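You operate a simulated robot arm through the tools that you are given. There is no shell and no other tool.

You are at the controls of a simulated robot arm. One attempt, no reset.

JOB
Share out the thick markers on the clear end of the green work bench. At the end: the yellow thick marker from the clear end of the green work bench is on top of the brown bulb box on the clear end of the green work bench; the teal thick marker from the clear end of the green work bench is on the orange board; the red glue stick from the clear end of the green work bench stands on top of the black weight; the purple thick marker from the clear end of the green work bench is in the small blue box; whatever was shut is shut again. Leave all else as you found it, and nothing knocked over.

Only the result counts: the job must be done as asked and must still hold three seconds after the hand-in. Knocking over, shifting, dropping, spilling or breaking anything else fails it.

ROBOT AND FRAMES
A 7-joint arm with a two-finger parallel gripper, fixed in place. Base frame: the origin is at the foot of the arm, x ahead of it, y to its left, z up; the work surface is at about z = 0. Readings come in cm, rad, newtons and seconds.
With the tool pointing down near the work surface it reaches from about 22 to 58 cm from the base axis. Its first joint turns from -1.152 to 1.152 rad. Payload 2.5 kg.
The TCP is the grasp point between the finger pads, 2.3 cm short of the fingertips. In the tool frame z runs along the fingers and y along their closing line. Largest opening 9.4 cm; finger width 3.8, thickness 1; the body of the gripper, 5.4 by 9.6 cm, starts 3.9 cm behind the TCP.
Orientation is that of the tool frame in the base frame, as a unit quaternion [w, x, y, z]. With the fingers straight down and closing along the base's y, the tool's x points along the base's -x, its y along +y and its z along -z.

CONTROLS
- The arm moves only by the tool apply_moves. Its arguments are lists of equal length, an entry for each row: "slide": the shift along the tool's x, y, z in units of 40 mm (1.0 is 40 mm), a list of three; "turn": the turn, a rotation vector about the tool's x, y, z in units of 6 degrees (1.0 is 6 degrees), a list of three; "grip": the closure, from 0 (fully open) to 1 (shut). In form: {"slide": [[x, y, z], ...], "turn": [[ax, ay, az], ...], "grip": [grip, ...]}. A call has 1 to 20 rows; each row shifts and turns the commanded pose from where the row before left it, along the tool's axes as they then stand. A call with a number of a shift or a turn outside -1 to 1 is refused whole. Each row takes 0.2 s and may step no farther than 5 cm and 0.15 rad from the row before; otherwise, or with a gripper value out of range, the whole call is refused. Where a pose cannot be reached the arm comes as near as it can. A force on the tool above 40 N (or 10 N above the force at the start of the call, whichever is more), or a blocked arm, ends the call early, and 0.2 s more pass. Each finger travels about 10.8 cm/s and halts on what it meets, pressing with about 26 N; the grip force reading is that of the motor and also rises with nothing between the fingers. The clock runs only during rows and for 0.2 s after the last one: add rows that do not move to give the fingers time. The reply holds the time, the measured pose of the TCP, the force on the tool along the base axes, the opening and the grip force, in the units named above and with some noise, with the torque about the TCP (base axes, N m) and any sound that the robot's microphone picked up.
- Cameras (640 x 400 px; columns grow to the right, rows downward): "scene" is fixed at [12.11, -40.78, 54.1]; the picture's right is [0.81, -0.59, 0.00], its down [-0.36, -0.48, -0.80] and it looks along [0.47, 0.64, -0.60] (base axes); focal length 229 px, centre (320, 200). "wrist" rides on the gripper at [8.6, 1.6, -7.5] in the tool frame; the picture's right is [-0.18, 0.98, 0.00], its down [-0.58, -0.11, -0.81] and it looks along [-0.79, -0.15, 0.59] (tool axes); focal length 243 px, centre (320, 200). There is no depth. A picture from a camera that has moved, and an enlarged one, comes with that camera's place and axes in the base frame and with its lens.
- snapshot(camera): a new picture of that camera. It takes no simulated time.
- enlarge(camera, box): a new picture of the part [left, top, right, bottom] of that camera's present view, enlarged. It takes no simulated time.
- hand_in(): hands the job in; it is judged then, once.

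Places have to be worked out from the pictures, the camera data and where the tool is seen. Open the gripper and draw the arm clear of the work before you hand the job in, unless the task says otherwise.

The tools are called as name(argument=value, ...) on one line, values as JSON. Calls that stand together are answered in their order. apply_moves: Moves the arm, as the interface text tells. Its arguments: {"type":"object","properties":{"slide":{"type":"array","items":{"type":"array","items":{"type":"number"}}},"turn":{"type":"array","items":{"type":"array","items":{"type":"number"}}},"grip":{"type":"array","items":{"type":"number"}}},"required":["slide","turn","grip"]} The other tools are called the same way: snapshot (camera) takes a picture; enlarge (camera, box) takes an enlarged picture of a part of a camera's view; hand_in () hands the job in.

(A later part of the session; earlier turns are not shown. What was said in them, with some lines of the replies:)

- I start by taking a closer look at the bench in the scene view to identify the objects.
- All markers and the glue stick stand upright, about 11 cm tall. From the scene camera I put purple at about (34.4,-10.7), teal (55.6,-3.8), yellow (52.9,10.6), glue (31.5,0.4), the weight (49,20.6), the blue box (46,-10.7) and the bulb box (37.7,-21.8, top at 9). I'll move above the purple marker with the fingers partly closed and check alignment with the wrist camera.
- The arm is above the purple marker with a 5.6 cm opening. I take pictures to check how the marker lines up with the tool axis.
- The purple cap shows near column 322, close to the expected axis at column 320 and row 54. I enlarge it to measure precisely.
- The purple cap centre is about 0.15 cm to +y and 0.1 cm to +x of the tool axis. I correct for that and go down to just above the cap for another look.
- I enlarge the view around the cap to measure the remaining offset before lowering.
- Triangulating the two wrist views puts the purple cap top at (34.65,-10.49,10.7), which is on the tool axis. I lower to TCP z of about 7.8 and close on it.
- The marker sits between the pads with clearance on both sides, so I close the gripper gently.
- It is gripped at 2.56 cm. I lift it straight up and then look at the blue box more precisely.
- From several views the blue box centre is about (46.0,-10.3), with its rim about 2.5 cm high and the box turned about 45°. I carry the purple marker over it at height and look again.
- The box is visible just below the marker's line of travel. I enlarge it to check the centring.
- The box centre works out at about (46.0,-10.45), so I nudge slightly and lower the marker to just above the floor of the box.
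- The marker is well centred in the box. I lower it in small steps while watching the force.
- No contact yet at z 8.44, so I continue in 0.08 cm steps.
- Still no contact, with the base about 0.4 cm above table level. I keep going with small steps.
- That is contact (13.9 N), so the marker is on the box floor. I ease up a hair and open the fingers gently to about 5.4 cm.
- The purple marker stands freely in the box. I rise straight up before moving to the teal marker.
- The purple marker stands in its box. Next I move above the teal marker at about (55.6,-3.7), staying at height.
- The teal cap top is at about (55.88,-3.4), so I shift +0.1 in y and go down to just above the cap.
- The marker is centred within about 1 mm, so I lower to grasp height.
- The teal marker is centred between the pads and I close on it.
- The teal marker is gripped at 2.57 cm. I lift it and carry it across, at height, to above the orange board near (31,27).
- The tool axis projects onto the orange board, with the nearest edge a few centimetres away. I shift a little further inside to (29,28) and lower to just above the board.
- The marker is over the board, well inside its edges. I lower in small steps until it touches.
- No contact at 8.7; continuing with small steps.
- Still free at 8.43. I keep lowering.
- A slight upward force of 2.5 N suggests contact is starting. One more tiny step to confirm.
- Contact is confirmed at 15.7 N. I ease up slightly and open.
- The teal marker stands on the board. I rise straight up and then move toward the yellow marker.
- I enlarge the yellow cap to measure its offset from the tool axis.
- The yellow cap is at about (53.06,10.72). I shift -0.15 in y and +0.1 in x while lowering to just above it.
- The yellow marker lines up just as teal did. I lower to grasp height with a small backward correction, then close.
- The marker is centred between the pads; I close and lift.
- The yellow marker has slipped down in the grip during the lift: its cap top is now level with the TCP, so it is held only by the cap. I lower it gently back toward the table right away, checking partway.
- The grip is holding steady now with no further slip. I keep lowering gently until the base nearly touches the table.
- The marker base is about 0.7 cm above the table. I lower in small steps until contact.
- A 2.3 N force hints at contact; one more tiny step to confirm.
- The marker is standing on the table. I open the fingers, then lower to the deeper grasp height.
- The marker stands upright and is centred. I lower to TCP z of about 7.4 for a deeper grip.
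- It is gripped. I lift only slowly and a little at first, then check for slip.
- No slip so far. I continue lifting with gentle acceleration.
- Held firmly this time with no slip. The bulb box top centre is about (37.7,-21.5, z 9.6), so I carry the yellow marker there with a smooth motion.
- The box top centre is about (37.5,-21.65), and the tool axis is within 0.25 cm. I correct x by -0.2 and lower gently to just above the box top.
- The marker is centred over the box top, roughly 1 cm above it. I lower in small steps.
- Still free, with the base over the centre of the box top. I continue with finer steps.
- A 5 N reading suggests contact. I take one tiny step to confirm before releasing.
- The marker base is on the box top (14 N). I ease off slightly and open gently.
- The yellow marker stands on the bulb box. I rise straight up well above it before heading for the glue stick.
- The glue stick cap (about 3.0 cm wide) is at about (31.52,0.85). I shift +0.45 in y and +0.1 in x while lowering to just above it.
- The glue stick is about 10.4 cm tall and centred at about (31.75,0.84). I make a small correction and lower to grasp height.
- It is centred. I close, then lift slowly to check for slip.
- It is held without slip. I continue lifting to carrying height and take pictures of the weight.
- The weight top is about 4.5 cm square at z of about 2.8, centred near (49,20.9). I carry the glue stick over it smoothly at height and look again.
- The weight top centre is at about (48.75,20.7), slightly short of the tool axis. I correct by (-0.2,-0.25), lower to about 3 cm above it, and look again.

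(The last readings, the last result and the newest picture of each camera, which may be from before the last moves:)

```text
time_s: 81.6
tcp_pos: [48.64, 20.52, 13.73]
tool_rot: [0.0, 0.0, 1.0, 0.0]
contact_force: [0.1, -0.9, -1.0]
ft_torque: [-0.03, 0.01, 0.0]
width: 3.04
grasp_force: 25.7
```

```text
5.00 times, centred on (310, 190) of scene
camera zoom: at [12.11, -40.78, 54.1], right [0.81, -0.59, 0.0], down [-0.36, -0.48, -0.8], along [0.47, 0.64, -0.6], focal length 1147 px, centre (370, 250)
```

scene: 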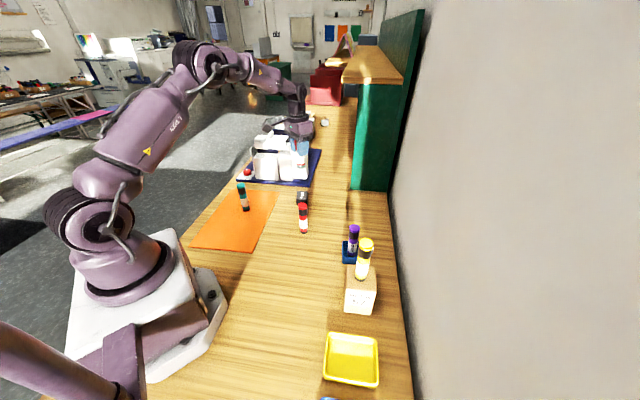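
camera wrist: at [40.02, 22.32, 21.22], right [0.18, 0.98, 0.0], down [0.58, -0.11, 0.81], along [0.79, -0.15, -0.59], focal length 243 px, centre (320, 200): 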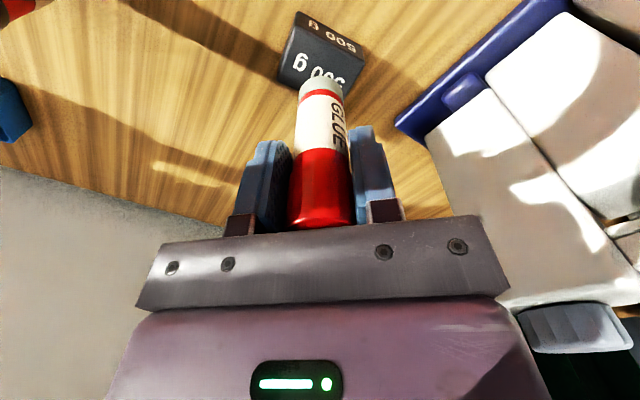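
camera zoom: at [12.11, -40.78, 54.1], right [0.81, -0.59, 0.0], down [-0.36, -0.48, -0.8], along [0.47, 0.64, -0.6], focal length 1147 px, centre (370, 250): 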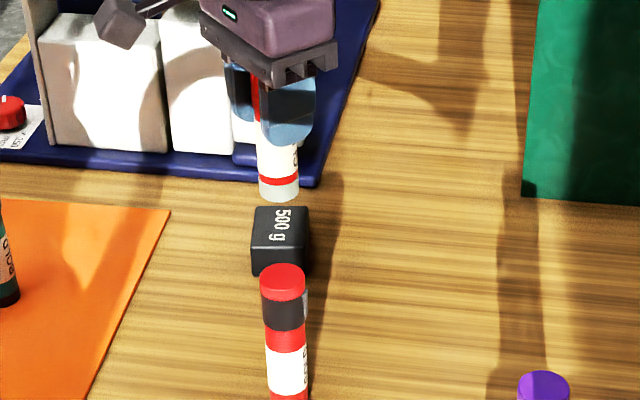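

The glue stick is nearly centred over the weight. I nudge (+0.1,+0.15) and lower to just above its top.

apply_moves(slide=[[-0.025, 0.037, 0.1], [0, 0, 0.15], [0, 0, 0.15], [0, 0, 0.1], [0, 0, 0.05], [0, 0, 0]], turn=[[0, 0, 0], [0, 0, 0], [0, 0, 0], [0, 0, 0], [0, 0, 0], [0, 0, 0]], grip=[1, 1, 1, 1, 1, 1])

enlarge(camera="wrist", box=[240, 20, 400, 120])

enlarge(camera="scene", box=[280, 160, 330, 210])

```text
time_s: 83.0
tcp_pos: [48.81, 20.68, 11.54]
tool_rot: [0.0, 0.0, 1.0, 0.0]
contact_force: [-0.4, -0.1, -1.3]
ft_torque: [0.03, 0.0, 0.0]
width: 3.05
grasp_force: 25.8
```

```text
4.00 times, centred on (320, 70) of wrist
camera zoom: at [40.1, 22.48, 19.0], right [0.18, 0.98, 0.0], down [0.58, -0.11, 0.81], along [0.79, -0.15, -0.59], focal length 970 px, centre (320, 720)
```

zoom: 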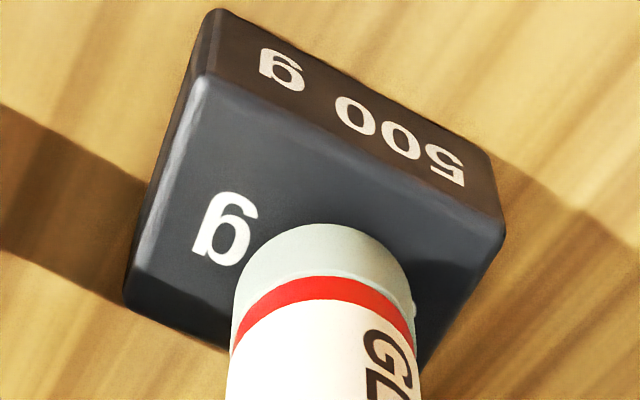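

```text
8.00 times, centred on (305, 185) of scene
camera zoom: at [12.11, -40.78, 54.1], right [0.81, -0.59, 0.0], down [-0.36, -0.48, -0.8], along [0.47, 0.64, -0.6], focal length 1835 px, centre (440, 320)
```

zoom: 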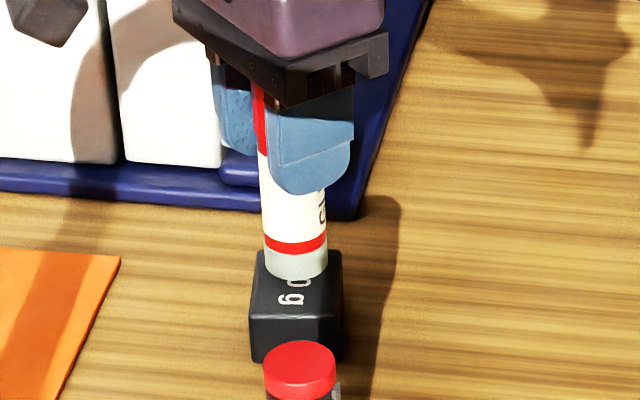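

Both views show the stick centred over the weight. I lower in small steps to contact.

apply_moves(slide=[[-0.02, 0, 0.04], [0, 0, 0.04], [0, 0, 0.04], [0, 0, 0.03], [0, 0, 0]], turn=[[0, 0, 0], [0, 0, 0], [0, 0, 0], [0, 0, 0], [0, 0, 0]], grip=[1, 1, 1, 1, 1])

```text
time_s: 84.2
tcp_pos: [48.9, 20.68, 10.78]
tool_rot: [0.0, 0.001, 1.0, 0.0]
contact_force: [0.1, 0.5, -0.6]
ft_torque: [0.02, 0.04, -0.01]
width: 3.04
grasp_force: 26.3
```

No contact yet at 10.78; continuing with finer steps.

apply_moves(slide=[[0, 0, 0.02], [0, 0, 0.02], [0, 0, 0.02], [0, 0, 0]], turn=[[0, 0, 0], [0, 0, 0], [0, 0, 0], [0, 0, 0]], grip=[1, 1, 1, 1])

enlarge(camera="scene", box=[280, 160, 330, 210])

```text
time_s: 85.2
tcp_pos: [48.91, 20.68, 10.73]
tool_rot: [0.001, 0.0, 1.0, 0.0]
contact_force: [-1.0, -0.6, 6.7]
ft_torque: [0.04, 0.07, 0.01]
width: 3.01
grasp_force: 25.6
```

```text
8.00 times, centred on (305, 185) of scene
camera zoom: at [12.11, -40.78, 54.1], right [0.81, -0.59, 0.0], down [-0.36, -0.48, -0.8], along [0.47, 0.64, -0.6], focal length 1835 px, centre (440, 320)
```

zoom: 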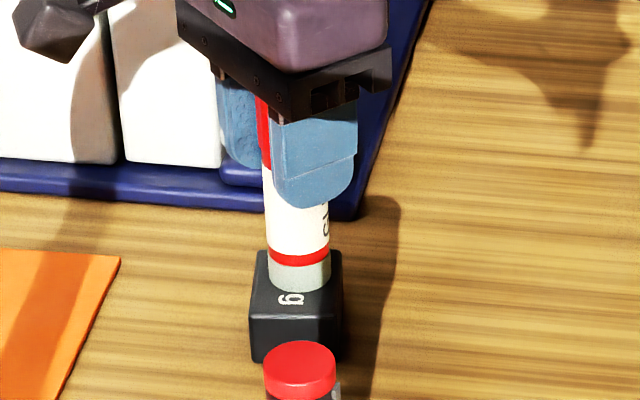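

Contact at 6.7 N, with the stick seated near the centre of the weight's top. I release gently.

apply_moves(slide=[[0, 0, -0.005], [0, 0, 0], [0, 0, 0], [0, 0, 0], [0, 0, 0], [0, 0, 0], [0, 0, 0]], turn=[[0, 0, 0], [0, 0, 0], [0, 0, 0], [0, 0, 0], [0, 0, 0], [0, 0, 0], [0, 0, 0]], grip=[1, 0.66, 0.6, 0.54, 0.46, 0.4, 0.4])

snapshot(camera="wrist")

enlarge(camera="scene", box=[280, 160, 330, 210])

```text
time_s: 86.8
tcp_pos: [48.87, 20.7, 10.79]
tool_rot: [0.0, 0.0, 1.0, -0.001]
contact_force: [0.3, -0.6, 0.2]
ft_torque: [0.01, 0.02, -0.02]
width: 5.66
grasp_force: 0.0
```

```text
taken
camera wrist: at [40.25, 22.5, 18.19], right [0.18, 0.98, 0.0], down [0.58, -0.11, 0.81], along [0.79, -0.15, -0.59], focal length 243 px, centre (320, 200)
```

wrist: 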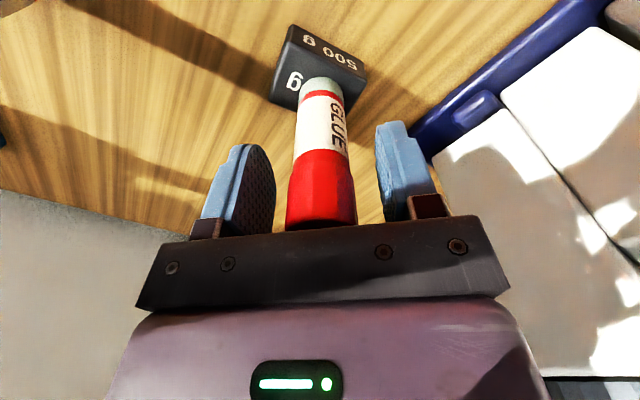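

```text
8.00 times, centred on (305, 185) of scene
camera zoom: at [12.11, -40.78, 54.1], right [0.81, -0.59, 0.0], down [-0.36, -0.48, -0.8], along [0.47, 0.64, -0.6], focal length 1835 px, centre (440, 320)
```

zoom: 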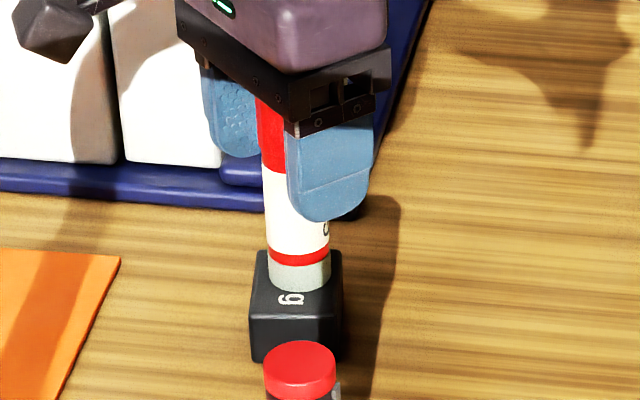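

The glue stick stands on the weight. I rise straight up, slowly at first, then draw back to a clear position near the start with the gripper fully open.

apply_moves(slide=[[0, 0, -0.1], [0, 0, -0.25], [0, 0, -0.4], [0, 0, -0.55], [0, 0, -0.6], [0, 0, -0.6], [0, 0, -0.6], [0, 0, -0.6], [0, 0, -0.3], [0, 0, 0]], turn=[[0, 0, 0], [0, 0, 0], [0, 0, 0], [0, 0, 0], [0, 0, 0], [0, 0, 0], [0, 0, 0], [0, 0, 0], [0, 0, 0], [0, 0, 0]], grip=[0.4, 0.4, 0.4, 0.4, 0.4, 0.4, 0.4, 0.4, 0.4, 0.4])

snapshot(camera="wrist")

apply_moves(slide=[[0.2, -0.3, -0.2], [0.4, -0.57, -0.4], [0.4, -0.57, -0.4], [0.4, -0.57, -0.4], [0.4, -0.57, -0.4], [0.4, -0.57, -0.4], [0.4, -0.57, -0.4], [0.4, -0.57, -0.4], [0.4, -0.57, -0.3], [0.4, -0.57, 0], [0.2, -0.3, 0], [0, 0, 0], [0, 0, 0]], turn=[[0, 0, 0], [0, 0, 0], [0, 0, 0], [0, 0, 0], [0, 0, 0], [0, 0, 0], [0, 0, 0], [0, 0, 0], [0, 0, 0], [0, 0, 0], [0, 0, 0], [0, 0, 0], [0, 0, 0]], grip=[0.4, 0.4, 0.4, 0.3, 0.2, 0.1, 0, 0, 0, 0, 0, 0, 0])

snapshot(camera="scene")

enlarge(camera="scene", box=[180, 160, 420, 320])

enlarge(camera="scene", box=[270, 150, 350, 230])

enlarge(camera="scene", box=[320, 210, 420, 320])

snapshot(camera="wrist")

```text
time_s: 89.0
tcp_pos: [48.94, 20.69, 26.82]
tool_rot: [0.0, 0.0, 1.0, 0.0]
contact_force: [-0.3, 0.2, -0.2]
ft_torque: [-0.01, 0.03, -0.02]
width: 5.63
grasp_force: 0.1
```

```text
taken
camera wrist: at [40.23, 22.5, 34.28], right [0.18, 0.98, 0.0], down [0.58, -0.11, 0.81], along [0.79, -0.15, -0.59], focal length 243 px, centre (320, 200)
```

wrist: 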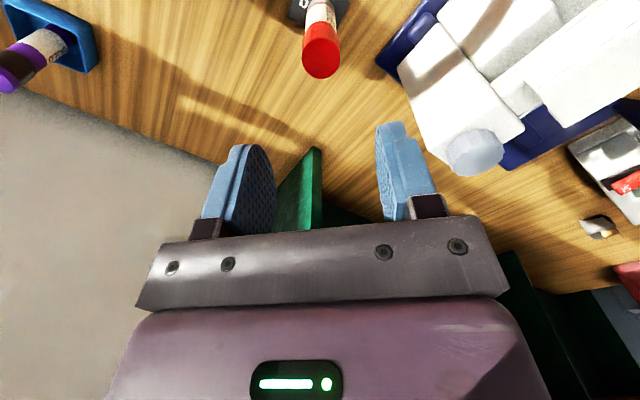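

```text
time_s: 91.8
tcp_pos: [32.9, -2.14, 39.83]
tool_rot: [-0.001, 0.001, 1.0, 0.0]
contact_force: [-0.8, 0.2, 0.2]
ft_torque: [-0.03, -0.02, 0.0]
width: 9.41
grasp_force: 0.0
```

```text
taken
```

scene: 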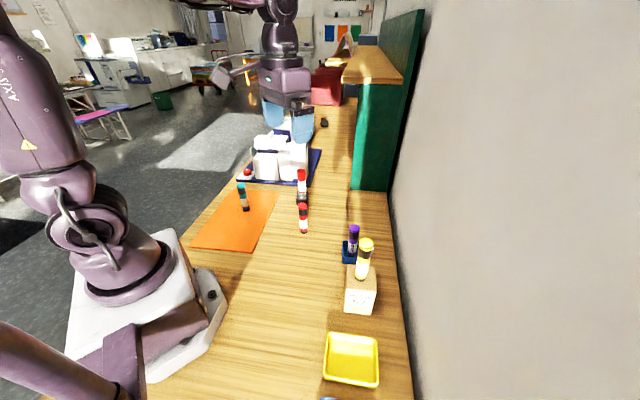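

```text
2.50 times, centred on (300, 240) of scene
camera zoom: at [12.11, -40.78, 54.1], right [0.81, -0.59, 0.0], down [-0.36, -0.48, -0.8], along [0.47, 0.64, -0.6], focal length 573 px, centre (370, 100)
```

zoom: 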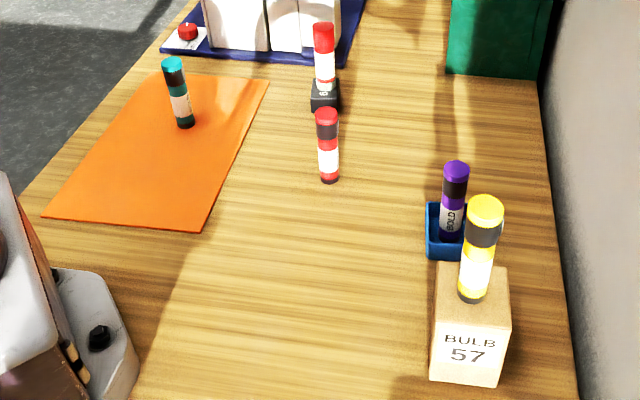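

```text
5.00 times, centred on (310, 190) of scene
camera zoom: at [12.11, -40.78, 54.1], right [0.81, -0.59, 0.0], down [-0.36, -0.48, -0.8], along [0.47, 0.64, -0.6], focal length 1147 px, centre (370, 250)
```

zoom: 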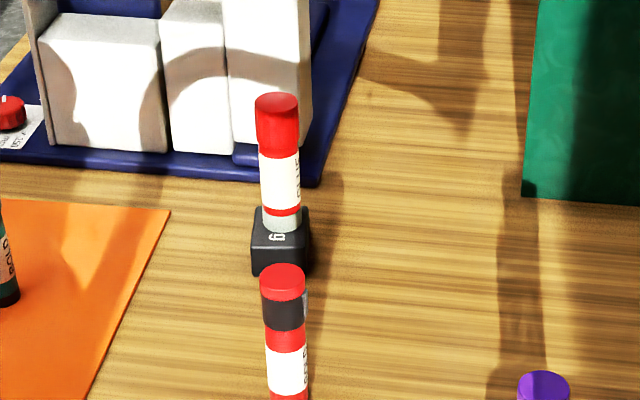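

```text
3.64 times, centred on (370, 265) of scene
camera zoom: at [12.11, -40.78, 54.1], right [0.81, -0.59, 0.0], down [-0.36, -0.48, -0.8], along [0.47, 0.64, -0.6], focal length 834 px, centre (138, -36)
```

zoom: 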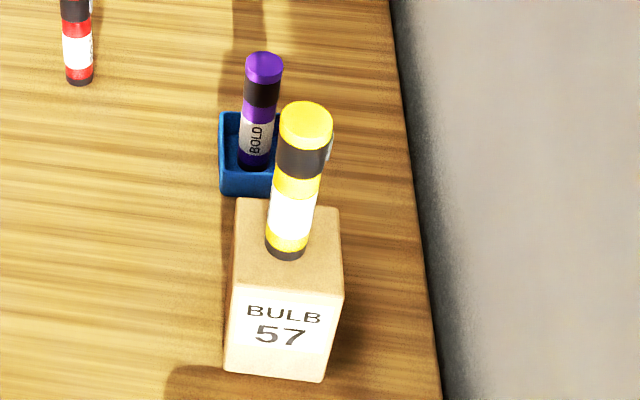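

```text
taken
camera wrist: at [24.26, -0.46, 47.28], right [0.18, 0.98, 0.0], down [0.58, -0.11, 0.81], along [0.79, -0.15, -0.59], focal length 243 px, centre (320, 200)
```

wrist: 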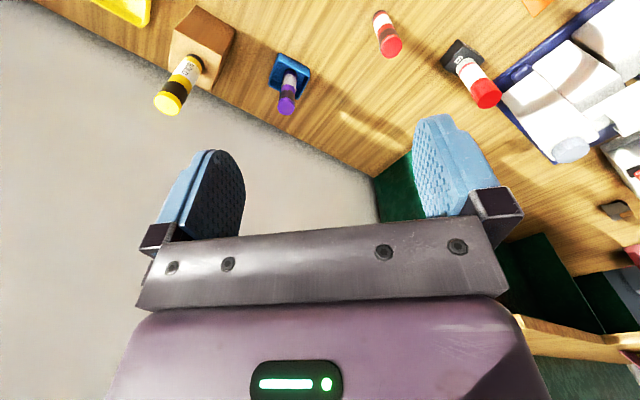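

All four items are in place and upright: purple in the blue box, teal on the orange board, yellow on the bulb box and glue stick on the weight. Nothing else has moved and the gripper is open and clear, so I hand in.

hand_in()

```text
The job is handed in.
```

I placed all four items as asked and handed the job in. The last pictures before hand-in showed all four standing upright:

- **Purple marker:** in the small blue box.
- **Teal marker:** on the orange board, well inside its edges.
- **Yellow marker:** on top of the brown bulb box. It slipped in the grip on the first lift, so I set it back down, gripped it again and carried it over without further slip.
- **Red glue stick:** on top of the black weight.

I saw nothing else shifted or knocked over, and the red marker stayed where it was. I found nothing shut at the start and opened nothing, so there was nothing to shut again. Before hand-in I opened the gripper and drew the arm back close to its starting position.
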